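You operate a simulated robot arm through the tools that you are given. There is no shell and no other tool. Be economical: measure what you need, move in short steps, check, and stop when the job is done.

You are at the controls of a simulated two-armed robot. One attempt, no reset.

JOB
Hold the orange bucket on the top of the freezer steady with one hand and put the herb squeeze bottle in it with the other.

Only the result counts: the job must be done as asked and must still hold three seconds after the hand-in. Knocking over, shifting, dropping, spilling or breaking anything else fails it.

ROBOT AND FRAMES
Two 6-joint arms with two-finger grippers on one trunk, on a base that drives. Base frame: it is fixed to the floor where the robot stands at the start and does not move with it; the origin is under the middle of the robot, x ahead of it, y to its left, z up; the surface under the hand at the start is at about z = 920. Readings come in mm, rad, newtons and seconds.
The left shoulder is at the start at [70, 176, 1269], the right one opposite. With the tool pointing down near the work surface each hand reaches from about 460 to 800 mm from the robot's upright axis, wherever it stands, measured 20 degrees to its own side. Places, roughly: orange bucket [-1250, 1500, 1000]. Payload 2.45 kg a hand.
Tool frame (each hand has its own): the origin (TCP) lies between the finger pads and is the grasp point; the fingertips stand 26 mm ahead of it; z points along the fingers, y is the line along which they close. Largest opening 96 mm; the body of the gripper starts 69 mm behind the TCP.
Orientation is that of the tool frame in the base frame, as a unit quaternion [x, y, z, w]. With the fingers straight down and closing along the base's y, the tool's x points along the base's -x, its y along +y and its z along -z.

CONTROLS
- The arms move only by the tool nudge_tool. It takes "left_motion", "right_motion" or both (then of equal length, played together; a hand with none holds still); each is a list of rows, each a list of 7 numbers: the shift along the tool's x, y, z in mm, then the turn, a rotation vector about the tool's x, y, z in rad, then the finger opening in mm, from 0 to 96. In form: [[dx, dy, dz, ax, ay, az, grip], ...]. A call has 1 to 20 rows; each row shifts and turns the commanded pose from where the row before left it, along the tool's axes as they then stand. Each row takes 0.2 s and may step no farther than 50 mm and 0.15 rad from the row before; otherwise, or with a gripper value out of range, the whole call is refused. Where a pose cannot be reached the arm comes as near as it can. A force on the tool above 40 N (or 10 N above the force at the start of the call, whichever is more), or a blocked arm, ends the call early, and 0.2 s more pass. The fingers move at their own pace and stop on an object; they squeeze with about 24 N. The grip force told is the motor's: it shows also when the fingers shut on nothing. Time passes only in rows, and 0.2 s behind the last, so rows that do not move let the fingers close. It gives the time, the measured TCP pose, the force on the tool (base axes), the opening and the grip force at its end, in the units of the frame above (readings bear some noise), with the torque about the TCP (base axes, N m) and any sound that the robot's microphone picked up.
- Cameras (640 x 400 px; columns grow to the right, rows downward): "scene" is now at [133.2, -33.4, 1588.6]; the picture's right is [-0.38, -0.93, 0.00], its down [-0.52, 0.21, -0.83] and it looks along [0.77, -0.31, -0.56] (base axes); focal length 266 px, centre (320, 200). "left" rides on the left gripper at [82, -3, -98] in its tool frame; the picture's right is [0.04, 1.00, 0.00], its down [-0.73, 0.03, -0.68] and it looks along [-0.68, 0.03, 0.73] (tool axes); focal length 256 px, centre (320, 200). "right" rides on the right gripper at [82, 3, -98] in its tool frame; the picture's right is [-0.04, 1.00, 0.00], its down [-0.73, -0.03, -0.68] and it looks along [-0.68, -0.03, 0.73] (tool axes); focal length 256 px, centre (320, 200). There is no depth. A picture from a camera that has moved, and an enlarged one, comes with that camera's place and axes in the base frame and with its lens.
- camera(camera): a new picture of that camera. No time passes.
- lift_body(by): slides the trunk up (or, below 0, down) by that many mm; the arms and the scene camera ride with it, the base frame stays. It gives what a move gives, with no picture.
- drive_base(legs): drives the robot by 1 to 6 legs, each [ahead, left, turn to the left] in mm, mm and rad, along the robot's own axes; the way and the turn of a leg run together, so that a leg with both is an arc; at most 1500 mm and 3.142 rad a leg. The arms and the cameras ride along, it lands a little off, and it stops where it bumps. It gives what a move gives.
- pan_tilt(pan, tilt): turns the head with the scene camera to pan (to the left, within 1.501 rad either way) and tilt (down, from -0.506 to 1.204), counted from straight ahead of the robot. It gives what a move gives.
- close_up(camera, box): a new picture of the part [left, top, right, bottom] of that camera's present view, enlarged. No time passes.
- hand_in(): hands the job in; it is judged then, once.

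Work in short steps. Places have to be worked out from the pictures, the camera data and where the tool is seen: move nearer, look again, correct. Check each grasp and each placing, and mend what went wrong. You have 120 turns and 108 pictures in all, those below and enlarged ones among them. Open the grippers and draw the arms clear of the work before you hand the job in, unless the task says otherwise; then end with one line.

The tools are called after "Emit:" as name(argument=value, ...) on one line, values as JSON. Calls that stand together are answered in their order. nudge_tool: Moves the arms, as the interface text tells. Its arguments: {"type":"object","properties":{"left_motion":{"type":"array","items":{"type":"array","items":{"type":"number"}}},"right_motion":{"type":"array","items":{"type":"array","items":{"type":"number"}}}},"required":[]} The other tools are called the same way: lift_body (by) slides the trunk up or down; drive_base (legs) drives the base; pan_tilt (pan, tilt) turns the head that bears the scene camera; camera (camera) takes a picture; close_up (camera, box) takes an enlarged picture of a part of a camera's view; hand_in () hands the job in.

At the start:

```text
time: 0.0
left_ee_pos: [637.2, 97.3, 1230.6]
left_ee_rot: [0.0, 1.0, -0.001, -0.001]
left_ft_force: [-0.5, -0.3, 0.5]
left_wrist_torque: [0.0, -0.01, -0.01]
left_grip_width: 95.9
left_finger_force: 0.0
right_ee_pos: [449.5, -401.0, 1259.1]
right_ee_rot: [0.0, 1.0, 0.001, -0.001]
right_ft_force: [-0.9, 0.4, -0.6]
right_wrist_torque: [0.03, -0.01, 0.06]
right_grip_width: 96.3
right_finger_force: 0.0
trunk travel left (down, up): [-754.0, 86.0]
robot x, y, heading: [4.5, 0.3, -0.001]
head pan, tilt: [-0.386, 0.597]
```

scene: 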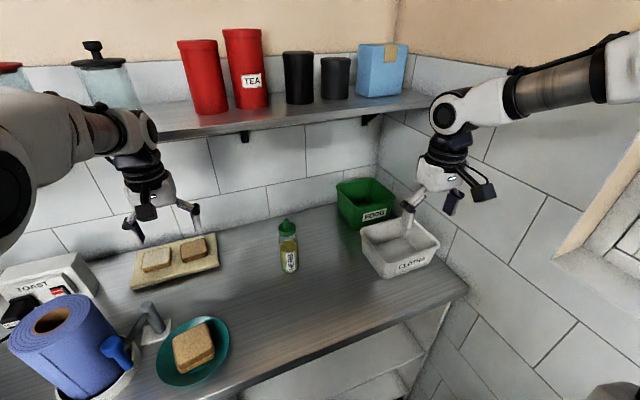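
right: 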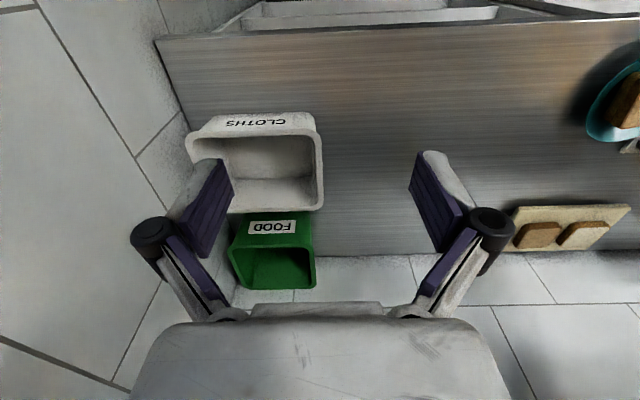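
left: 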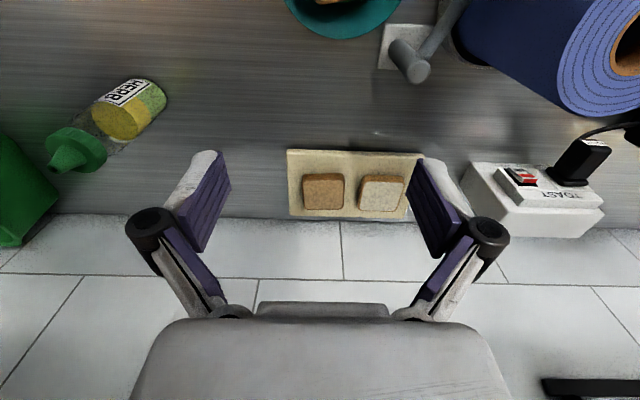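

The herb bottle seems to stand near [720, -160]. I'll look closer to measure it.

Emit:
close_up(camera="scene", box=[240, 190, 340, 290])

Emit:
close_up(camera="left", box=[0, 40, 240, 190])

```text
4.00 times, centred on (290, 240) of scene
camera zoom: at [133.2, -33.4, 1588.6], right [-0.38, -0.93, 0.0], down [-0.52, 0.21, -0.83], along [0.77, -0.31, -0.56], focal length 1066 px, centre (440, 40)
```

zoom: 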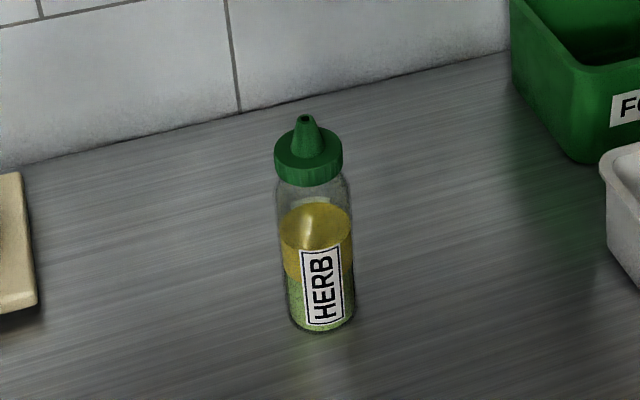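

```text
2.67 times, centred on (120, 115) of left
camera zoom: at [556.6, 93.2, 1327.7], right [-0.04, 1.0, 0.0], down [0.73, 0.03, 0.68], along [0.68, 0.03, -0.73], focal length 683 px, centre (853, 427)
```

zoom: 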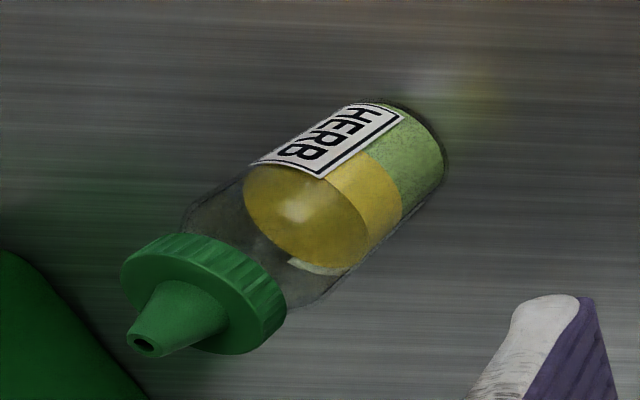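

Triangulating puts the bottle axis at about [718, -165], with the nozzle tip at z≈1121, the cap from 1075 to 1093 and the body about 55 wide. I'll move the right hand above it and shift the left hand aside.

Emit:
nudge_tool(right_motion=[[-30, 26, 0, 0, 0, 0, 96], [-30, 26, 0, 0, 0, 0, 96], [-30, 26, 0, 0, 0, 0, 96], [-30, 26, 0, 0, 0, 0, 96], [-30, 26, 0, 0, 0, 0, 96], [-30, 26, 0, 0, 0, 0, 96], [-30, 26, 0, 0, 0, 0, 96], [-29, 27, 0, 0, 0, 0, 96], [-29, 27, 0, 0, 0, 0, 96], [0, 0, 0, 0, 0, 0, 96]], left_motion=[[20, 20, 0, 0, 0, 0, 96], [20, 20, 0, 0, 0, 0, 96], [20, 20, 0, 0, 0, 0, 96], [20, 20, 0, 0, 0, 0, 96], [20, 20, 0, 0, 0, 0, 96], [0, 20, 0, 0, 0, 0, 96], [0, 20, 0, 0, 0, 0, 96], [0, 0, 0, 0, 0, 0, 96], [0, 0, 0, 0, 0, 0, 96], [0, 0, 0, 0, 0, 0, 96]])

Emit:
camera(camera="right")

Emit:
camera(camera="scene")

```text
time: 2.0
left_ee_pos: [533.7, 234.1, 1233.4]
left_ee_rot: [0.001, 1.0, 0.001, 0.003]
left_ft_force: [-0.2, 1.0, 0.7]
left_wrist_torque: [-0.01, -0.02, 0.03]
left_grip_width: 95.9
left_finger_force: 0.0
right_ee_pos: [705.5, -175.3, 1260.6]
right_ee_rot: [0.004, 1.0, 0.0, -0.007]
right_ft_force: [-0.1, 0.0, -0.1]
right_wrist_torque: [0.05, -0.02, -0.04]
right_grip_width: 96.0
right_finger_force: 0.0
trunk travel left (down, up): [-754.0, 86.0]
robot x, y, heading: [3.7, 0.8, 0.004]
head pan, tilt: [-0.386, 0.597]
stopped in row 10 (right hand): the force on the tool passed its limit at 152 N (the readings are from after the stop); the commanded pose is now the measured one
```

```text
102 pictures are left
camera right: at [624.6, -170.3, 1360.3], right [0.05, 1.0, 0.0], down [0.74, -0.03, 0.67], along [0.67, -0.03, -0.74], focal length 256 px, centre (320, 200)
```

right: 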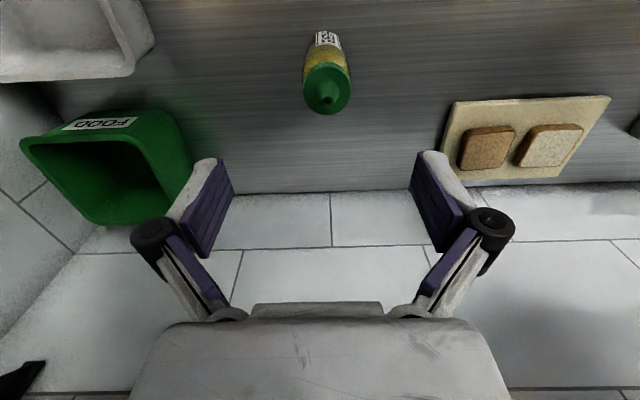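

```text
101 pictures are left
camera scene: at [127.2, -35.9, 1589.2], right [-0.38, -0.93, 0.0], down [-0.52, 0.21, -0.83], along [0.77, -0.31, -0.56], focal length 266 px, centre (320, 200)
```

scene: 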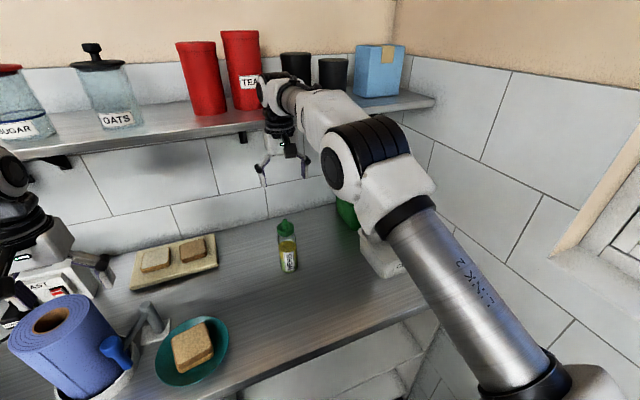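

The wrist touched the shelf, though the jars on it look unmoved. The fresh view confirms the nozzle at [716, -166]. I'll back off, lower, and then come in horizontally with the fingers straddling the bottle.

Emit:
nudge_tool(right_motion=[[40, 0, 0, 0, 0, 0, 96], [40, 0, 0, 0, 0, 0, 96], [40, 3, 20, 0, 0, 0, 96], [5, 3, 40, 0, 0, 0, 96], [0, 3, 40, 0, 0, 0, 96], [0, 0, 40, 0, 0, 0, 96], [0, 0, 40, 0, 0, 0, 96], [0, 0, 16, 0, 0, 0, 96], [0, 0, 0, 0, 0, 0, 96]])

Emit:
camera(camera="right")

Emit:
camera(camera="scene")

```text
time: 4.0
left_ee_pos: [538.2, 236.9, 1229.8]
left_ee_rot: [0.001, 1.0, -0.001, 0.0]
left_ft_force: [-0.6, 0.4, 0.3]
left_wrist_torque: [0.04, 0.01, -0.04]
left_grip_width: 96.0
left_finger_force: 0.2
right_ee_pos: [582.4, -162.3, 1066.2]
right_ee_rot: [0.003, 1.0, -0.002, -0.007]
right_ft_force: [-0.8, -0.3, -0.5]
right_wrist_torque: [-0.01, -0.02, 0.01]
right_grip_width: 95.8
right_finger_force: 0.0
trunk travel left (down, up): [-754.0, 86.0]
robot x, y, heading: [-0.5, -0.5, 0.0]
head pan, tilt: [-0.386, 0.597]
```

```text
100 pictures are left
camera right: at [502.1, -158.2, 1164.7], right [0.05, 1.0, 0.0], down [0.74, -0.03, 0.67], along [0.67, -0.03, -0.74], focal length 256 px, centre (320, 200)
```

right: 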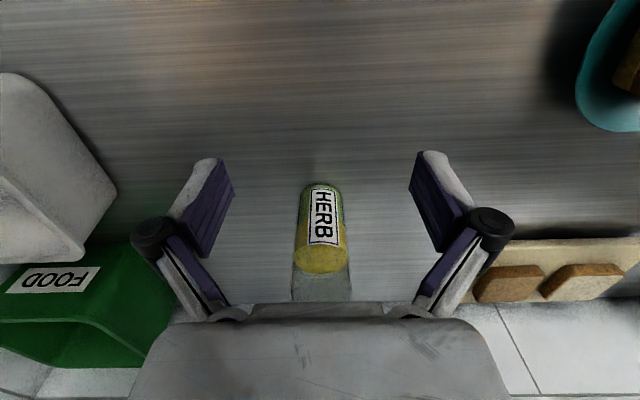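

```text
99 pictures are left
camera scene: at [132.8, -33.4, 1588.6], right [-0.38, -0.93, 0.0], down [-0.52, 0.21, -0.83], along [0.77, -0.31, -0.56], focal length 266 px, centre (320, 200)
```

scene: 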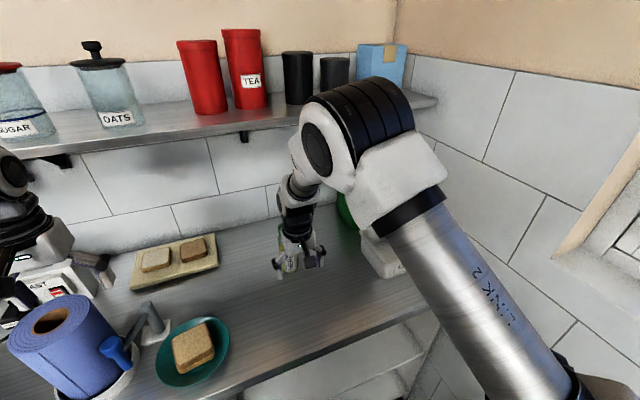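

The bottle is centred between the open fingers (axis about y -166) and the hand is at z 1066. I'll advance 136 mm in +x, slightly lower and to the right.

Emit:
nudge_tool(right_motion=[[-20, -2, 1, 0, 0, 0, 96], [-20, -2, 1, 0, 0, 0, 96], [-20, 0, 1, 0, 0, 0, 96], [-20, 0, 0, 0, 0, 0, 96], [-20, 0, 0, 0, 0, 0, 96], [-20, 0, 0, 0, 0, 0, 96], [-15, 0, 0, 0, 0, 0, 96], [0, 0, 0, 0, 0, 0, 96]])

Emit:
camera(camera="right")

Emit:
camera(camera="scene")

```text
time: 5.8
left_ee_pos: [538.6, 237.2, 1229.3]
left_ee_rot: [0.001, 1.0, -0.001, 0.0]
left_ft_force: [0.1, 0.8, 0.4]
left_wrist_torque: [0.01, -0.02, -0.01]
left_grip_width: 96.0
left_finger_force: 0.1
right_ee_pos: [716.0, -170.4, 1057.4]
right_ee_rot: [0.004, 1.0, -0.001, -0.008]
right_ft_force: [0.4, -0.7, -0.2]
right_wrist_torque: [0.03, 0.01, 0.0]
right_grip_width: 96.2
right_finger_force: 0.2
trunk travel left (down, up): [-754.0, 86.0]
robot x, y, heading: [-0.8, -1.6, -0.003]
head pan, tilt: [-0.386, 0.597]
```

```text
98 pictures are left
camera right: at [635.7, -164.7, 1157.8], right [0.05, 1.0, 0.0], down [0.74, -0.03, 0.67], along [0.67, -0.03, -0.75], focal length 256 px, centre (320, 200)
```

right: 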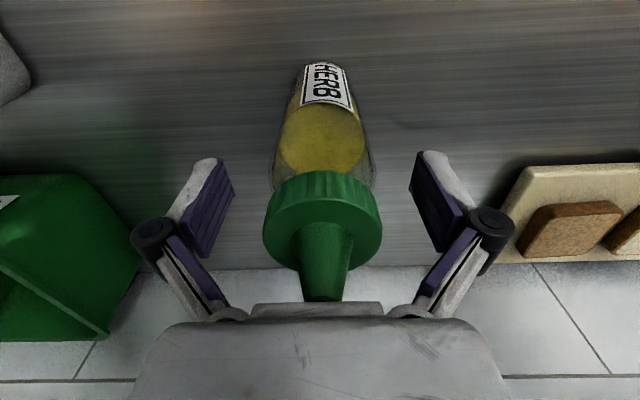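

```text
97 pictures are left
camera scene: at [132.7, -33.4, 1588.7], right [-0.38, -0.93, 0.0], down [-0.52, 0.21, -0.83], along [0.77, -0.31, -0.56], focal length 266 px, centre (320, 200)
```

scene: 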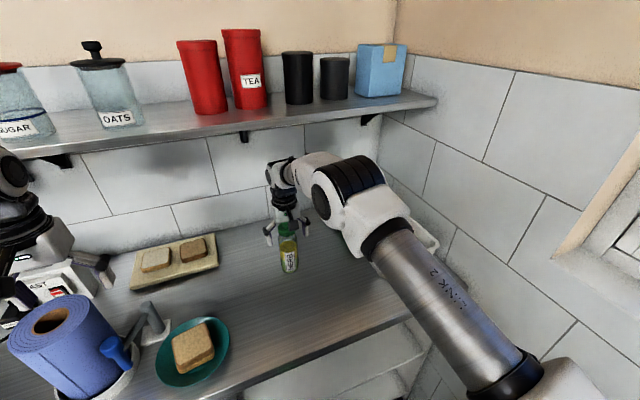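

The fingers straddle the bottle with the nozzle clear of the palm. I'll centre it by +3 mm in y and close.

Emit:
nudge_tool(right_motion=[[-2, 3, 0, 0, 0, 0, 96], [0, 0, 0, 0, 0, 0, 70], [0, 0, 0, 0, 0, 0, 40], [0, 0, 0, 0, 0, 0, 30], [0, 0, 0, 0, 0, 0, 30], [0, 0, 0, 0, 0, 0, 30]])

Emit:
camera(camera="right")

```text
time: 7.2
left_ee_pos: [538.3, 235.5, 1230.4]
left_ee_rot: [0.002, 1.0, -0.001, 0.0]
left_ft_force: [0.4, -0.7, -1.0]
left_wrist_torque: [-0.03, -0.01, -0.02]
left_grip_width: 96.1
left_finger_force: 0.0
right_ee_pos: [718.6, -166.8, 1058.0]
right_ee_rot: [0.003, 1.0, -0.001, -0.008]
right_ft_force: [0.2, 0.3, 2.0]
right_wrist_torque: [0.09, 0.0, 0.03]
right_grip_width: 56.9
right_finger_force: 24.2
trunk travel left (down, up): [-754.0, 86.0]
robot x, y, heading: [0.4, -2.6, 0.001]
head pan, tilt: [-0.386, 0.597]
```

```text
96 pictures are left
camera right: at [637.8, -161.3, 1158.2], right [0.05, 1.0, 0.0], down [0.74, -0.03, 0.67], along [0.67, -0.03, -0.74], focal length 256 px, centre (320, 200)
```

right: 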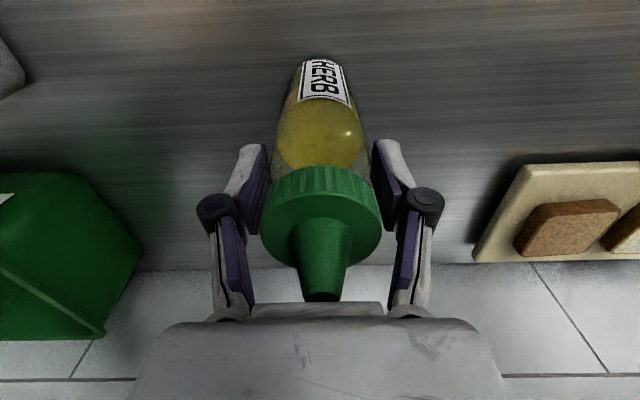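

Gripped at 57 mm with 24 N. I'll lift 25 mm, pull back from the shelf in −x, then rise.

Emit:
nudge_tool(right_motion=[[0, 0, -8, 0, 0, 0, 30], [0, 0, -8, 0, 0, 0, 30], [0, 0, -9, 0, 0, 0, 30], [20, 0, -3, 0, 0, 0, 30], [30, 0, -3, 0, 0, 0, 30], [30, 0, -3, 0, 0, 0, 30], [30, 0, -10, 0, 0, 0, 30], [30, -5, -15, 0, 0, 0, 30], [30, -5, -15, 0, 0, 0, 30], [30, -5, -15, 0, 0, 0, 30], [20, -5, -15, 0, 0, 0, 30], [0, 0, 0, 0, 0, 0, 30]])

Emit:
camera(camera="right")

Emit:
camera(camera="scene")

```text
time: 9.8
left_ee_pos: [539.2, 237.2, 1229.2]
left_ee_rot: [0.002, 1.0, -0.001, 0.0]
left_ft_force: [0.1, -0.5, 0.4]
left_wrist_torque: [-0.01, -0.01, -0.03]
left_grip_width: 95.9
left_finger_force: 0.1
right_ee_pos: [502.6, -182.2, 1167.4]
right_ee_rot: [0.003, 1.0, -0.001, -0.009]
right_ft_force: [0.0, -0.4, -2.1]
right_wrist_torque: [-0.02, 0.01, 0.01]
right_grip_width: 57.0
right_finger_force: 24.1
trunk travel left (down, up): [-754.0, 86.0]
robot x, y, heading: [2.2, -1.8, 0.002]
head pan, tilt: [-0.386, 0.597]
```

```text
95 pictures are left
camera right: at [421.6, -178.4, 1266.7], right [0.05, 1.0, 0.0], down [0.75, -0.03, 0.67], along [0.67, -0.03, -0.75], focal length 256 px, centre (320, 200)
```

right: 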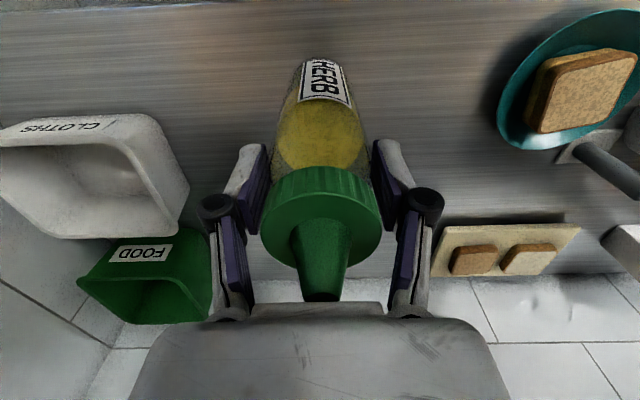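

```text
94 pictures are left
camera scene: at [134.6, -33.7, 1588.4], right [-0.38, -0.93, 0.0], down [-0.52, 0.21, -0.83], along [0.76, -0.31, -0.56], focal length 266 px, centre (320, 200)
```

scene: 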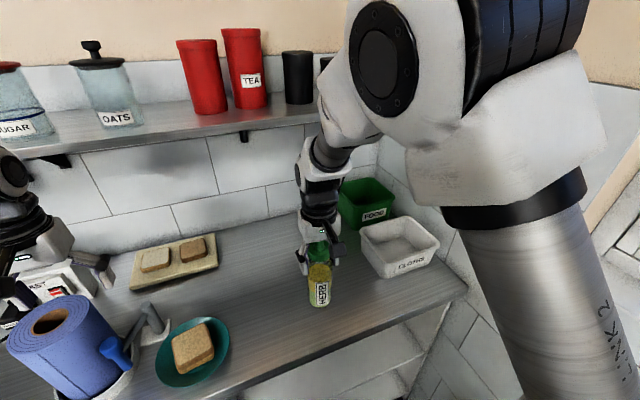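

The bottle is held. I'll raise both hands clear of the counter items, and look left to see the room before driving.

Emit:
nudge_tool(left_motion=[[0, 0, -30, 0, 0, 0, 96], [0, 0, -30, 0, 0, 0, 96], [0, 0, -30, 0, 0, 0, 96], [0, 0, 0, 0, 0, 0, 96]], right_motion=[[0, 0, -20, 0, 0, 0, 30], [0, 0, -20, 0, 0, 0, 30], [0, 0, -20, 0, 0, 0, 30], [0, 0, 0, 0, 0, 0, 30]])

Emit:
pan_tilt(pan=1.5, tilt=0.5)

Emit:
camera(camera="scene")

Emit:
camera(camera="left")

```text
time: 10.8
left_ee_pos: [538.4, 237.2, 1321.2]
left_ee_rot: [0.001, 1.0, -0.001, 0.0]
left_ft_force: [-0.5, 0.0, 0.6]
left_wrist_torque: [0.0, 0.01, 0.02]
left_grip_width: 96.0
left_finger_force: 0.1
right_ee_pos: [501.1, -183.2, 1225.8]
right_ee_rot: [0.003, 1.0, 0.0, -0.009]
right_ft_force: [0.3, 0.9, -2.8]
right_wrist_torque: [0.03, 0.0, 0.0]
right_grip_width: 57.1
right_finger_force: 24.4
trunk travel left (down, up): [-754.0, 86.0]
robot x, y, heading: [1.0, -0.5, -0.002]
head pan, tilt: [-0.386, 0.597]
```

```text
time: 12.7
left_ee_pos: [540.2, 235.9, 1320.8]
left_ee_rot: [0.002, 1.0, -0.001, 0.0]
left_ft_force: [-0.8, -0.6, -0.4]
left_wrist_torque: [0.0, 0.0, -0.01]
left_grip_width: 96.1
left_finger_force: 0.1
right_ee_pos: [500.8, -182.7, 1226.2]
right_ee_rot: [0.003, 1.0, -0.001, -0.009]
right_ft_force: [0.6, 0.3, -3.6]
right_wrist_torque: [0.06, 0.03, -0.02]
right_grip_width: 57.1
right_finger_force: 23.6
trunk travel left (down, up): [-754.0, 86.0]
robot x, y, heading: [-1.3, -0.1, 0.003]
head pan, tilt: [1.499, 0.499]
```

```text
93 pictures are left
camera scene: at [58.4, 90.6, 1597.4], right [1.0, -0.07, 0.0], down [-0.04, -0.48, -0.88], along [0.07, 0.88, -0.48], focal length 266 px, centre (320, 200)
```

scene: 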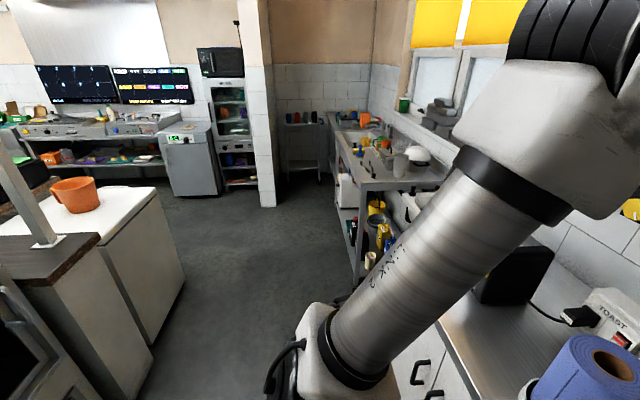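

```text
92 pictures are left
camera left: at [458.3, 233.3, 1419.0], right [-0.04, 1.0, 0.0], down [0.73, 0.03, 0.68], along [0.68, 0.02, -0.73], focal length 256 px, centre (320, 200)
```

left: 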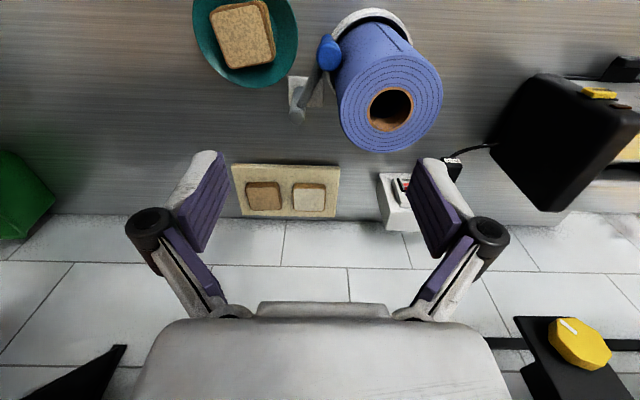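

The bucket is visible on the white freezer. I estimate the top at z≈816, front face x≈-930, and the bucket near [-1195, 1475]. I'll back into the aisle and turn left to face +y.

Emit:
drive_base(legs=[[-270, 0, 0], [0, 0, 1.571]])

Emit:
pan_tilt(pan=0.5, tilt=0.5)

Emit:
camera(camera="scene")

```text
time: 18.4
left_ee_pos: [-500.4, 545.8, 1320.8]
left_ee_rot: [-0.699, 0.715, 0.001, 0.0]
left_ft_force: [0.1, -0.3, -0.3]
left_wrist_torque: [0.02, -0.01, -0.02]
left_grip_width: 96.1
left_finger_force: 0.0
right_ee_pos: [-81.2, 499.1, 1226.4]
right_ee_rot: [-0.698, 0.716, -0.007, -0.007]
right_ft_force: [0.2, -0.2, -3.2]
right_wrist_torque: [-0.01, -0.05, 0.0]
right_grip_width: 56.9
right_finger_force: 23.7
trunk travel left (down, up): [-754.0, 86.0]
robot x, y, heading: [-269.4, 2.1, 1.544]
head pan, tilt: [1.499, 0.499]
```

```text
time: 19.7
left_ee_pos: [-500.5, 545.9, 1319.9]
left_ee_rot: [-0.699, 0.715, 0.0, 0.001]
left_ft_force: [-0.1, 0.3, -0.1]
left_wrist_torque: [-0.01, -0.01, 0.03]
left_grip_width: 96.1
left_finger_force: 0.1
right_ee_pos: [-80.4, 499.3, 1224.6]
right_ee_rot: [-0.698, 0.716, -0.006, -0.006]
right_ft_force: [-0.4, -0.1, -3.0]
right_wrist_torque: [-0.02, 0.0, -0.02]
right_grip_width: 56.8
right_finger_force: 24.2
trunk travel left (down, up): [-754.0, 86.0]
robot x, y, heading: [-273.8, 3.6, 1.548]
head pan, tilt: [0.499, 0.499]
```

```text
91 pictures are left
camera scene: at [-314.4, 132.6, 1597.4], right [0.89, 0.46, 0.0], down [0.22, -0.43, -0.88], along [-0.4, 0.78, -0.48], focal length 266 px, centre (320, 200)
```

scene: 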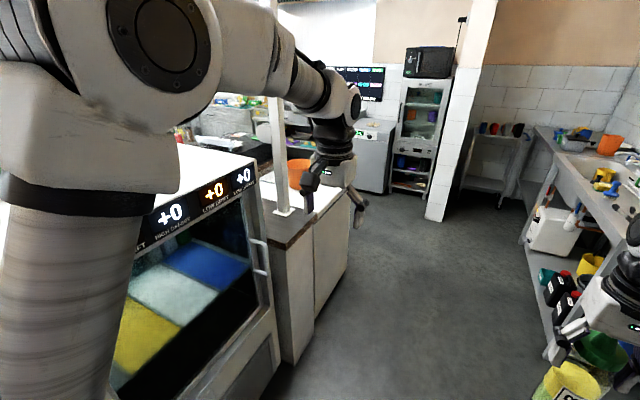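

The aisle ahead is clear. I'll drive to about y 1460, then turn left to face the freezer.

Emit:
drive_base(legs=[[0, 0, 0.023], [1460, 0, 0], [0, 0, 1.571]])

Emit:
pan_tilt(pan=0.0, tilt=0.6)

Emit:
camera(camera="scene")

Emit:
camera(camera="left")

```text
time: 31.1
left_ee_pos: [-809.5, 1248.9, 1321.7]
left_ee_rot: [1.0, -0.007, 0.0, 0.0]
left_ft_force: [-0.1, -0.2, 0.5]
left_wrist_torque: [0.0, -0.02, -0.01]
left_grip_width: 96.3
left_finger_force: 0.0
right_ee_pos: [-766.6, 1669.7, 1224.9]
right_ee_rot: [1.0, -0.009, 0.009, -0.001]
right_ft_force: [-0.1, 0.5, -2.7]
right_wrist_torque: [-0.02, 0.0, -0.02]
right_grip_width: 56.4
right_finger_force: 23.9
trunk travel left (down, up): [-754.0, 86.0]
robot x, y, heading: [-270.8, 1480.8, 3.123]
head pan, tilt: [0.499, 0.499]
```

```text
time: 32.1
left_ee_pos: [-809.9, 1249.6, 1320.4]
left_ee_rot: [1.0, -0.006, 0.0, -0.001]
left_ft_force: [0.5, 0.4, 0.0]
left_wrist_torque: [0.0, -0.01, 0.03]
left_grip_width: 96.1
left_finger_force: 0.2
right_ee_pos: [-765.9, 1669.4, 1225.4]
right_ee_rot: [1.0, -0.008, 0.009, -0.001]
right_ft_force: [1.1, -0.3, -2.3]
right_wrist_torque: [0.01, -0.04, 0.02]
right_grip_width: 56.5
right_finger_force: 23.5
trunk travel left (down, up): [-754.0, 86.0]
robot x, y, heading: [-265.4, 1477.1, 3.125]
head pan, tilt: [0.0, 0.6]
```

```text
90 pictures are left
camera scene: at [-406.1, 1481.8, 1588.3], right [0.01, 1.0, 0.0], down [0.57, -0.01, -0.82], along [-0.82, 0.01, -0.57], focal length 266 px, centre (320, 200)
```

scene: 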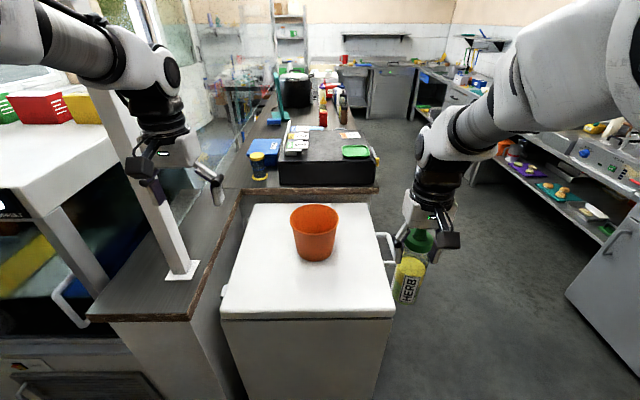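

```text
89 pictures are left
camera left: at [-727.1, 1250.5, 1419.0], right [0.03, -1.0, 0.0], down [-0.73, -0.02, 0.68], along [-0.68, -0.02, -0.73], focal length 256 px, centre (320, 200)
```

left: 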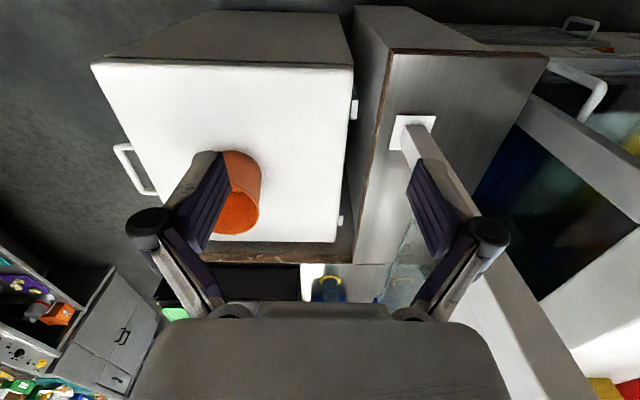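

The rim centre triangulates to about [-1255, 1468, 912], with a diameter of about 200 and the freezer top at z≈720. I'll drive closer with the robot offset to +y, so the left hand gets the −y rim and stays clear of the post, and lower the trunk 100.

Emit:
drive_base(legs=[[0, 0, 0.016], [0, -83, 0], [315, 0, 0]])

Emit:
lift_body(by=-100)

Emit:
pan_tilt(pan=0.1, tilt=0.8)

Emit:
camera(camera="scene")

Emit:
camera(camera="left")

Emit:
camera(camera="right")

```text
time: 35.2
left_ee_pos: [-1112.4, 1321.6, 1321.4]
left_ee_rot: [1.0, 0.002, -0.001, -0.001]
left_ft_force: [0.6, 0.1, -0.1]
left_wrist_torque: [0.01, 0.02, 0.0]
left_grip_width: 96.0
left_finger_force: 0.1
right_ee_pos: [-1078.1, 1741.3, 1225.9]
right_ee_rot: [1.0, 0.001, 0.008, -0.001]
right_ft_force: [0.6, -0.3, -3.4]
right_wrist_torque: [0.01, -0.03, 0.02]
right_grip_width: 56.4
right_finger_force: 24.4
trunk travel left (down, up): [-754.0, 86.0]
robot x, y, heading: [-574.5, 1562.2, -3.135]
head pan, tilt: [0.0, 0.6]
```

```text
time: 36.5
left_ee_pos: [-1113.9, 1322.5, 1221.1]
left_ee_rot: [1.0, 0.003, 0.0, 0.0]
left_ft_force: [0.2, 0.0, 0.1]
left_wrist_torque: [0.0, -0.01, 0.01]
left_grip_width: 96.0
left_finger_force: 0.1
right_ee_pos: [-1080.0, 1741.5, 1125.4]
right_ee_rot: [1.0, 0.001, 0.01, -0.001]
right_ft_force: [-0.3, 0.2, -2.9]
right_wrist_torque: [0.04, 0.01, 0.02]
right_grip_width: 56.8
right_finger_force: 23.7
trunk travel left (down, up): [-654.0, 186.0]
robot x, y, heading: [-579.6, 1561.0, -3.137]
head pan, tilt: [0.0, 0.6]
```

```text
time: 37.2
left_ee_pos: [-1113.6, 1322.0, 1221.7]
left_ee_rot: [1.0, 0.001, 0.0, 0.0]
left_ft_force: [0.2, 0.9, -0.2]
left_wrist_torque: [-0.03, 0.01, -0.01]
left_grip_width: 96.0
left_finger_force: 0.1
right_ee_pos: [-1079.3, 1741.9, 1125.2]
right_ee_rot: [1.0, 0.0, 0.009, -0.002]
right_ft_force: [-0.4, 0.2, -3.6]
right_wrist_torque: [-0.04, 0.02, 0.0]
right_grip_width: 56.6
right_finger_force: 24.0
trunk travel left (down, up): [-654.0, 186.0]
robot x, y, heading: [-576.2, 1560.4, -3.135]
head pan, tilt: [0.099, 0.799]
```

```text
88 pictures are left
camera scene: at [-707.5, 1554.4, 1471.5], right [-0.1, 0.99, 0.0], down [0.71, 0.07, -0.7], along [-0.69, -0.07, -0.72], focal length 266 px, centre (320, 200)
```

scene: 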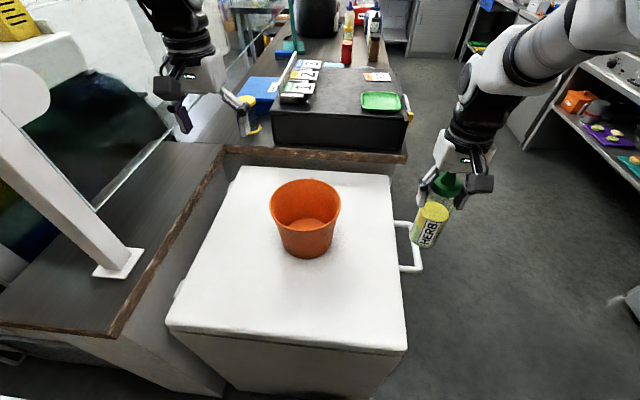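

```text
87 pictures are left
camera left: at [-1032.1, 1324.9, 1319.2], right [0.04, -1.0, 0.0], down [-0.73, -0.03, 0.68], along [-0.68, -0.03, -0.73], focal length 256 px, centre (320, 200)
```

left: 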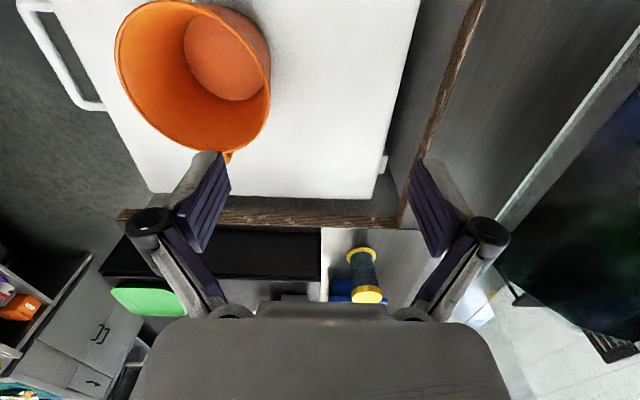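

```text
86 pictures are left
camera right: at [-1000.4, 1740.2, 1225.0], right [-0.04, -1.0, 0.0], down [-0.74, 0.03, 0.67], along [-0.67, 0.03, -0.75], focal length 256 px, centre (320, 200)
```

right: 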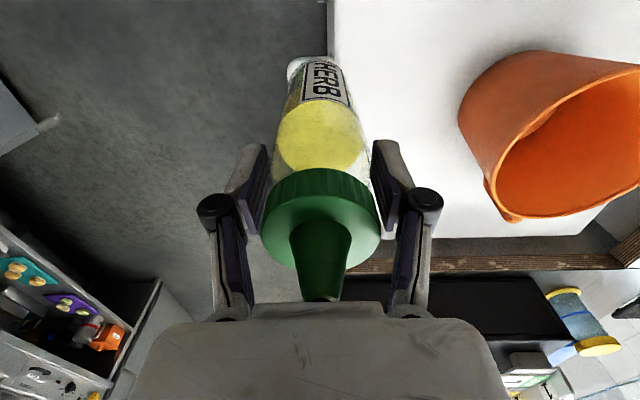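

Closer views put the rim higher and nearer: centre about [-1137, 1471], z≈990, radius about 90, with the freezer top at about 820. I'll bring the left hand above the −y rim with a 0.15 rad tilt to match the wall, and raise the bottle hand.

Emit:
nudge_tool(left_motion=[[-6, -11, 30, 0, 0, 0, 96], [-6, -11, 30, 0, 0, 0, 96], [-6, -11, 30, 0, 0, 0, 96], [-5, -12, 30, 0, 0, 0, 96], [0, 0, 0, 0.15, 0, 0, 96], [0, 0, 0, 0, 0, 0, 96]], right_motion=[[0, 0, -20, 0, 0, 0, 30], [0, 0, -20, 0, 0, 0, 30], [0, 0, -20, 0, 0, 0, 30], [0, 0, -20, 0, 0, 0, 30], [0, 0, 0, 0, 0, 0, 30], [0, 0, 0, 0, 0, 0, 30]])

Emit:
camera(camera="left")

Emit:
camera(camera="scene")

```text
time: 38.6
left_ee_pos: [-1137.7, 1366.6, 1101.2]
left_ee_rot: [0.997, 0.003, 0.0, -0.076]
left_ft_force: [-0.8, 0.0, 0.0]
left_wrist_torque: [-0.03, 0.01, 0.01]
left_grip_width: 96.0
left_finger_force: 0.1
right_ee_pos: [-1081.3, 1742.4, 1206.0]
right_ee_rot: [1.0, 0.002, 0.009, -0.001]
right_ft_force: [0.4, 0.1, -2.7]
right_wrist_torque: [0.0, -0.01, 0.01]
right_grip_width: 56.4
right_finger_force: 24.3
trunk travel left (down, up): [-654.0, 186.0]
robot x, y, heading: [-579.6, 1561.0, -3.138]
head pan, tilt: [0.099, 0.799]
```

```text
85 pictures are left
camera left: at [-1055.2, 1354.6, 1198.9], right [0.04, -0.99, -0.15], down [-0.73, -0.13, 0.67], along [-0.68, 0.08, -0.73], focal length 256 px, centre (320, 200)
```

left: 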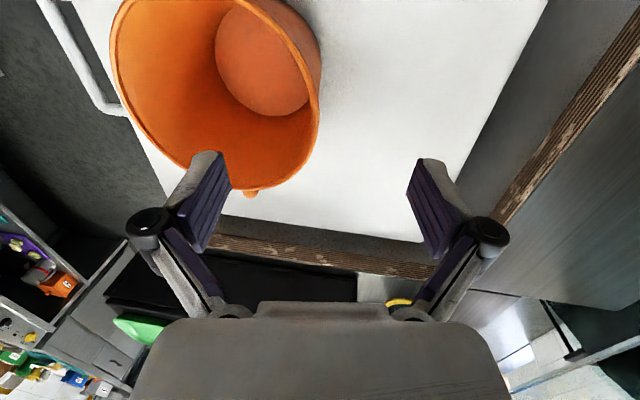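

```text
84 pictures are left
camera scene: at [-707.6, 1555.2, 1471.4], right [-0.1, 0.99, 0.0], down [0.71, 0.07, -0.7], along [-0.69, -0.07, -0.72], focal length 266 px, centre (320, 200)
```

scene: 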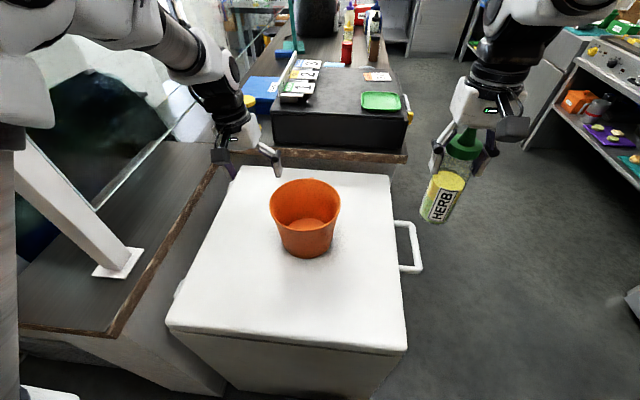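

The refined rim centre is about [-1160, 1472], and the −y wall is at [-1160, 1384, ~985]. I'll descend 70 mm along the tool and look again before straddling the wall.

Emit:
nudge_tool(left_motion=[[-11, 1, 20, 0, 0, 0, 96], [-11, 1, 20, 0, 0, 0, 96], [0, 0, 20, 0, 0, 0, 96], [0, 0, 10, 0, 0, 0, 96], [0, 0, 0, 0, 0, 0, 96]])

Emit:
camera(camera="left")

Emit:
close_up(camera="scene", box=[180, 100, 400, 280])

```text
time: 39.9
left_ee_pos: [-1159.6, 1376.4, 1031.4]
left_ee_rot: [0.997, 0.003, -0.002, -0.075]
left_ft_force: [0.4, 0.1, -0.9]
left_wrist_torque: [-0.02, 0.0, 0.02]
left_grip_width: 95.9
left_finger_force: 0.1
right_ee_pos: [-1079.8, 1742.9, 1204.3]
right_ee_rot: [1.0, 0.001, 0.009, -0.001]
right_ft_force: [-0.5, 0.3, -2.8]
right_wrist_torque: [0.01, -0.04, -0.03]
right_grip_width: 56.5
right_finger_force: 24.0
trunk travel left (down, up): [-654.0, 186.0]
robot x, y, heading: [-577.3, 1563.7, -3.14]
head pan, tilt: [0.099, 0.799]
```

```text
83 pictures are left
camera left: at [-1076.8, 1365.1, 1129.3], right [0.04, -0.99, -0.15], down [-0.73, -0.13, 0.67], along [-0.68, 0.08, -0.73], focal length 256 px, centre (320, 200)
```

left: 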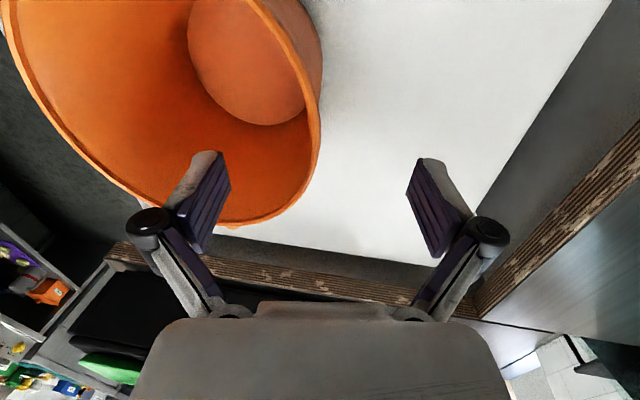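

```text
2.22 times, centred on (290, 190) of scene
camera zoom: at [-707.4, 1554.6, 1471.5], right [-0.1, 0.99, 0.0], down [0.71, 0.07, -0.7], along [-0.69, -0.07, -0.72], focal length 592 px, centre (387, 222)
```

zoom: 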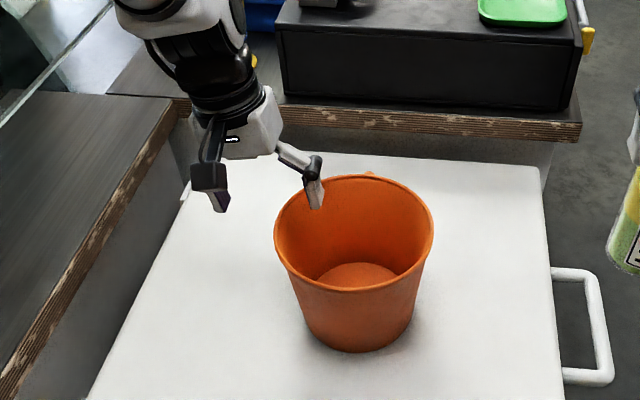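

The rim sits centred between the fingers at y≈1384. I'll descend 56 mm so the fingers straddle the wall.

Emit:
nudge_tool(left_motion=[[0, 0, 12, 0, 0, 0, 96], [0, 0, 12, 0, 0, 0, 96], [0, 0, 12, 0, 0, 0, 96], [0, 0, 10, 0, 0, 0, 96], [0, 0, 10, 0, 0, 0, 96], [0, 0, 0, 0, 0, 0, 96]])

Emit:
camera(camera="left")

Emit:
close_up(camera="scene", box=[180, 100, 400, 280])

```text
time: 41.2
left_ee_pos: [-1159.3, 1383.5, 976.7]
left_ee_rot: [0.997, 0.003, 0.0, -0.075]
left_ft_force: [-0.6, 0.2, 0.0]
left_wrist_torque: [-0.01, 0.01, -0.01]
left_grip_width: 96.0
left_finger_force: 0.0
right_ee_pos: [-1079.9, 1742.2, 1205.3]
right_ee_rot: [1.0, 0.001, 0.008, -0.001]
right_ft_force: [-0.4, 0.0, -2.7]
right_wrist_torque: [0.0, 0.0, -0.01]
right_grip_width: 56.3
right_finger_force: 23.9
trunk travel left (down, up): [-654.0, 186.0]
robot x, y, heading: [-577.7, 1558.3, -3.14]
head pan, tilt: [0.099, 0.799]
```

```text
81 pictures are left
camera left: at [-1076.8, 1371.8, 1073.9], right [0.04, -0.99, -0.15], down [-0.73, -0.13, 0.67], along [-0.68, 0.08, -0.73], focal length 256 px, centre (320, 200)
```

left: 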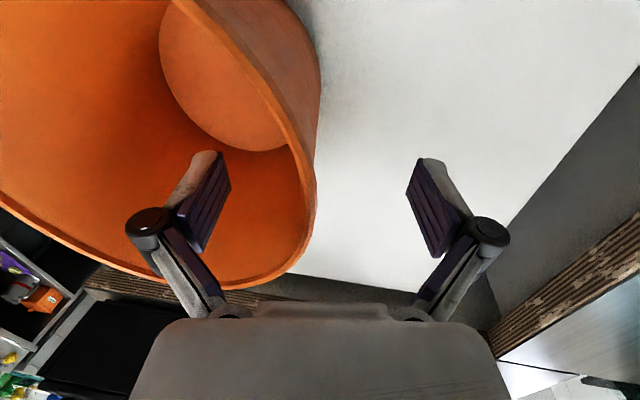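

```text
2.22 times, centred on (290, 190) of scene
camera zoom: at [-707.4, 1554.3, 1471.5], right [-0.1, 0.99, 0.0], down [0.71, 0.08, -0.7], along [-0.69, -0.07, -0.72], focal length 592 px, centre (387, 222)
```

zoom: 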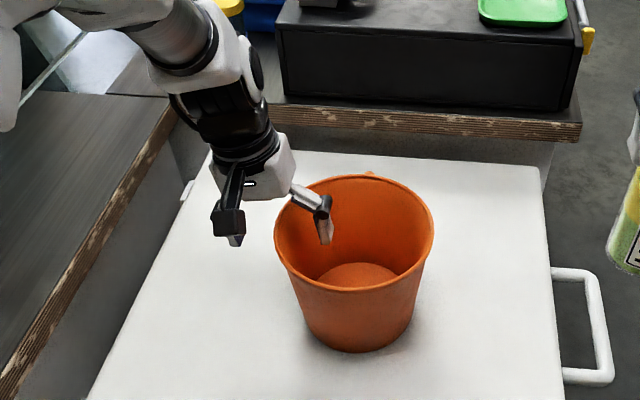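

The wall lies about 3 mm to the +y side of centre. I'll correct that and close the left gripper in stages.

Emit:
nudge_tool(left_motion=[[0, -3, 0, 0, 0, 0, 96], [0, 0, 0, 0, 0, 0, 60], [0, 0, 0, 0, 0, 0, 30], [0, 0, 0, 0, 0, 0, 15], [0, 0, 0, 0, 0, 0, 6], [0, 0, 0, 0, 0, 0, 0], [0, 0, 0, 0, 0, 0, 0]])

Emit:
camera(camera="left")

Emit:
camera(camera="scene")

```text
time: 42.9
left_ee_pos: [-1159.5, 1385.9, 978.3]
left_ee_rot: [0.997, 0.003, 0.0, -0.075]
left_ft_force: [0.7, -0.3, 0.6]
left_wrist_torque: [-0.1, -0.07, 0.0]
left_grip_width: 6.2
left_finger_force: 24.3
right_ee_pos: [-1080.1, 1742.7, 1206.8]
right_ee_rot: [1.0, 0.0, 0.009, -0.001]
right_ft_force: [-0.4, 0.1, -3.1]
right_wrist_torque: [0.01, -0.02, 0.0]
right_grip_width: 56.4
right_finger_force: 24.2
trunk travel left (down, up): [-654.0, 186.0]
robot x, y, heading: [-578.4, 1564.2, -3.144]
head pan, tilt: [0.099, 0.799]
```

```text
79 pictures are left
camera left: at [-1076.9, 1374.5, 1074.5], right [0.04, -0.99, -0.15], down [-0.73, -0.13, 0.67], along [-0.68, 0.08, -0.73], focal length 256 px, centre (320, 200)
```

left: 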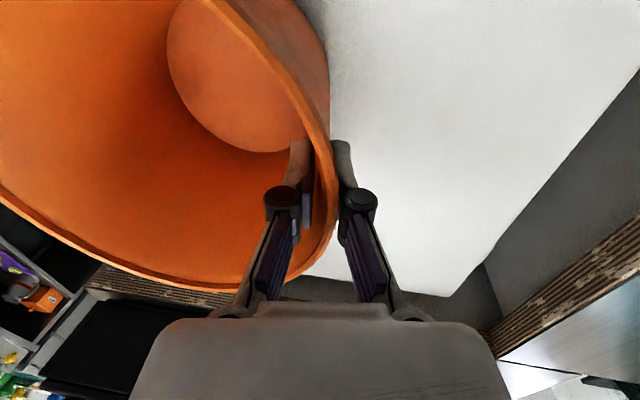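

```text
78 pictures are left
camera scene: at [-707.5, 1554.4, 1471.4], right [-0.1, 0.99, 0.0], down [0.71, 0.08, -0.7], along [-0.69, -0.07, -0.72], focal length 266 px, centre (320, 200)
```

scene: 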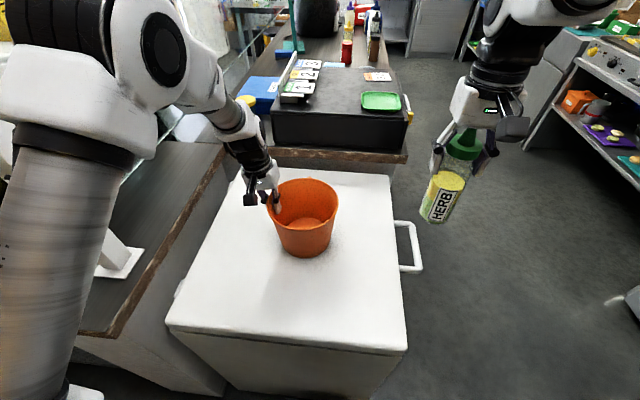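

The bucket wall is firmly held at 6.2 mm. To avoid the hands crowding, I'll yaw the bottle hand 90° in place so its thin side and camera face away from the left hand.

Emit:
nudge_tool(right_motion=[[0, 0, 0, 0, 0, -0.143, 30], [0, 0, 0, 0, 0, -0.143, 30], [0, 0, 0, 0, 0, -0.143, 30], [0, 0, 0, 0, 0, -0.143, 30], [0, 0, 0, 0, 0, -0.143, 30], [0, 0, 0, 0, 0, -0.143, 30], [0, 0, 0, 0, 0, -0.143, 30], [0, 0, 0, 0, 0, -0.143, 30], [0, 0, 0, 0, 0, -0.143, 30], [0, 0, 0, 0, 0, -0.143, 30], [0, 0, 0, 0, 0, -0.14, 30], [0, 0, 0, 0, 0, 0, 30]])

Emit:
camera(camera="scene")

Emit:
camera(camera="right")

```text
time: 45.5
left_ee_pos: [-1160.3, 1386.2, 977.6]
left_ee_rot: [0.997, 0.003, 0.0, -0.076]
left_ft_force: [0.0, 0.4, -0.5]
left_wrist_torque: [-0.11, -0.05, -0.01]
left_grip_width: 6.2
left_finger_force: 24.1
right_ee_pos: [-1080.4, 1741.9, 1205.6]
right_ee_rot: [0.707, 0.708, 0.006, 0.005]
right_ft_force: [0.1, 0.4, -3.1]
right_wrist_torque: [0.02, 0.01, -0.01]
right_grip_width: 56.1
right_finger_force: 23.6
trunk travel left (down, up): [-654.0, 186.0]
robot x, y, heading: [-576.9, 1562.5, -3.132]
head pan, tilt: [0.099, 0.799]
```

```text
77 pictures are left
camera scene: at [-707.6, 1554.4, 1471.4], right [-0.1, 0.99, 0.0], down [0.71, 0.08, -0.7], along [-0.69, -0.07, -0.72], focal length 266 px, centre (320, 200)
```

scene: 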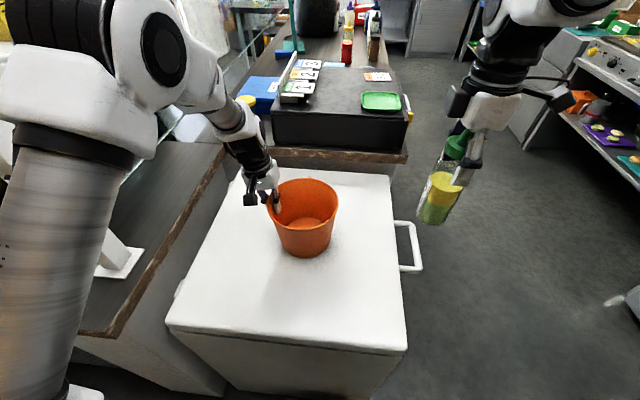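

```text
76 pictures are left
camera right: at [-1080.0, 1824.5, 1303.7], right [1.0, -0.04, 0.02], down [-0.04, -0.73, 0.68], along [-0.01, -0.68, -0.74], focal length 256 px, centre (320, 200)
```

right: 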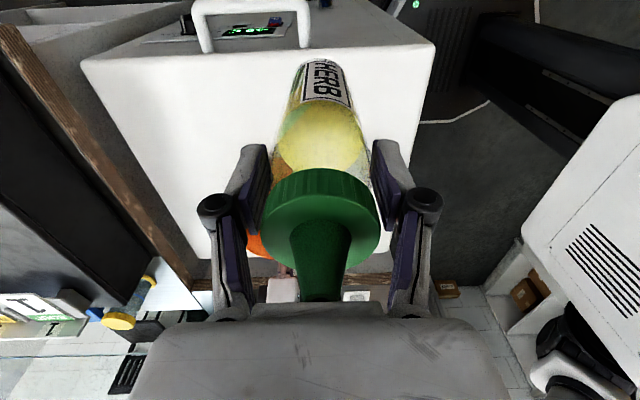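

Yaw done. I'll carry the bottle above the bucket to [-1163, 1492] at the same height (bottle bottom about 1068, rim about 990).

Emit:
nudge_tool(right_motion=[[-25, -8, 0, 0, 0, 0, 30], [-25, -8, 0, 0, 0, 0, 30], [-25, -8, 0, 0, 0, 0, 30], [-25, -8, 0, 0, 0, 0, 30], [-25, -8, 0, 0, 0, 0, 30], [-25, -8, 0, 0, 0, 0, 30], [-25, -8, 0, 0, 0, 0, 30], [-25, -9, 0, 0, 0, 0, 30], [-25, -9, 0, 0, 0, 0, 30], [-25, -9, 0, 0, 0, 0, 30], [0, 0, 0, 0, 0, 0, 30]])

Emit:
camera(camera="scene")

Emit:
camera(camera="right")

Emit:
camera(camera="left")

```text
time: 48.0
left_ee_pos: [-1159.4, 1386.5, 977.2]
left_ee_rot: [0.997, 0.002, 0.0, -0.075]
left_ft_force: [1.8, 0.4, 0.6]
left_wrist_torque: [-0.1, -0.13, 0.0]
left_grip_width: 6.2
left_finger_force: 23.9
right_ee_pos: [-1218.1, 1576.5, 1233.6]
right_ee_rot: [0.721, 0.692, -0.005, 0.021]
right_ft_force: [0.2, 0.5, -2.9]
right_wrist_torque: [0.01, -0.01, -0.01]
right_grip_width: 56.5
right_finger_force: 24.2
right hand out of reach, approached as far as the arm can: row 5, 6, 7, 8, 9, 10
trunk travel left (down, up): [-654.0, 186.0]
robot x, y, heading: [-579.8, 1565.6, -3.132]
head pan, tilt: [0.099, 0.799]
stopped in row 11 (right hand): the arm was blocked; the commanded pose is now the measured one
```

```text
75 pictures are left
camera scene: at [-707.6, 1554.4, 1471.4], right [-0.1, 0.99, 0.0], down [0.71, 0.07, -0.7], along [-0.69, -0.07, -0.72], focal length 266 px, centre (320, 200)
```

scene: 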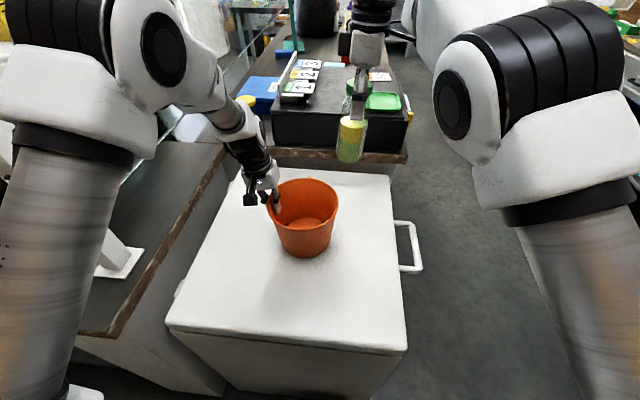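

```text
74 pictures are left
camera right: at [-1214.0, 1662.7, 1329.7], right [1.0, -0.08, 0.02], down [-0.07, -0.71, 0.7], along [-0.04, -0.7, -0.71], focal length 256 px, centre (320, 200)
```

right: 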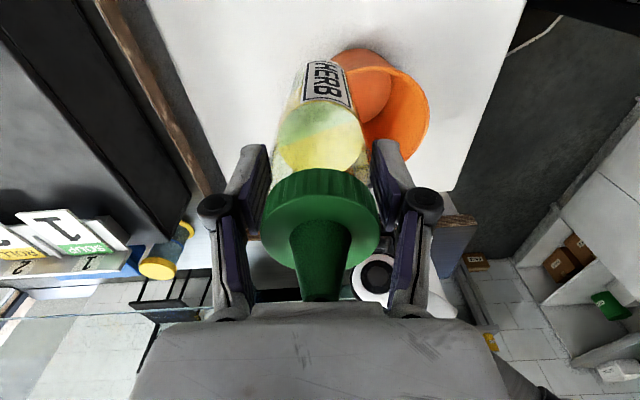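

```text
73 pictures are left
camera left: at [-1076.9, 1374.4, 1074.6], right [0.04, -0.99, -0.15], down [-0.73, -0.13, 0.67], along [-0.68, 0.08, -0.73], focal length 256 px, centre (320, 200)
```

left: 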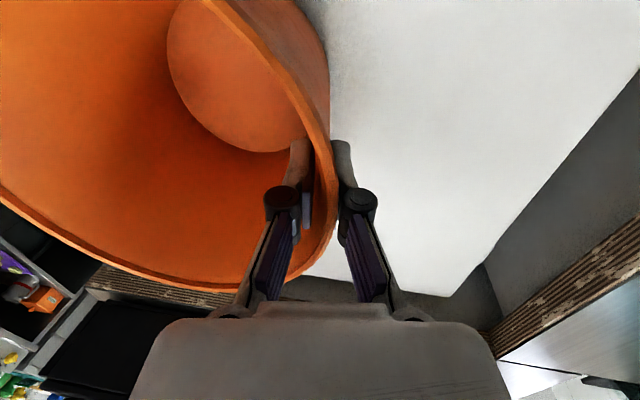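

The yawed wrist ran out of reach and went high and far, but touched nothing. I'll retreat to the +y side and undo the yaw, since that orientation reached well before.

Emit:
nudge_tool(right_motion=[[15, 18, 0, 0, 0, 0, 30], [20, 20, 0, 0, 0, 0, 30], [20, 20, 0, 0, 0, 0, 30], [20, 20, 0, 0, 0, 0, 30], [20, 20, 0, 0, 0, 0, 30], [20, 0, 0, 0, 0, 0, 30], [0, 0, 0, 0, 0, 0, 30]])

Emit:
camera(camera="scene")

```text
time: 49.6
left_ee_pos: [-1159.4, 1386.3, 978.2]
left_ee_rot: [0.997, 0.002, -0.002, -0.076]
left_ft_force: [-0.6, 0.4, 0.3]
left_wrist_torque: [-0.13, 0.05, 0.04]
left_grip_width: 6.0
left_finger_force: 24.2
right_ee_pos: [-1113.7, 1685.8, 1233.0]
right_ee_rot: [0.721, 0.693, -0.005, 0.018]
right_ft_force: [-0.2, -0.2, -1.0]
right_wrist_torque: [-0.01, 0.01, 0.01]
right_grip_width: 56.2
right_finger_force: 23.8
trunk travel left (down, up): [-654.0, 186.0]
robot x, y, heading: [-580.6, 1561.7, -3.139]
head pan, tilt: [0.099, 0.799]
```

```text
72 pictures are left
camera scene: at [-707.4, 1553.7, 1471.4], right [-0.1, 0.99, 0.0], down [0.71, 0.08, -0.7], along [-0.69, -0.07, -0.72], focal length 266 px, centre (320, 200)
```

scene: 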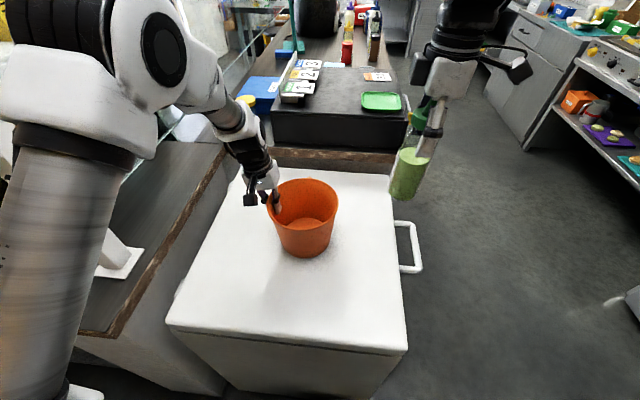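

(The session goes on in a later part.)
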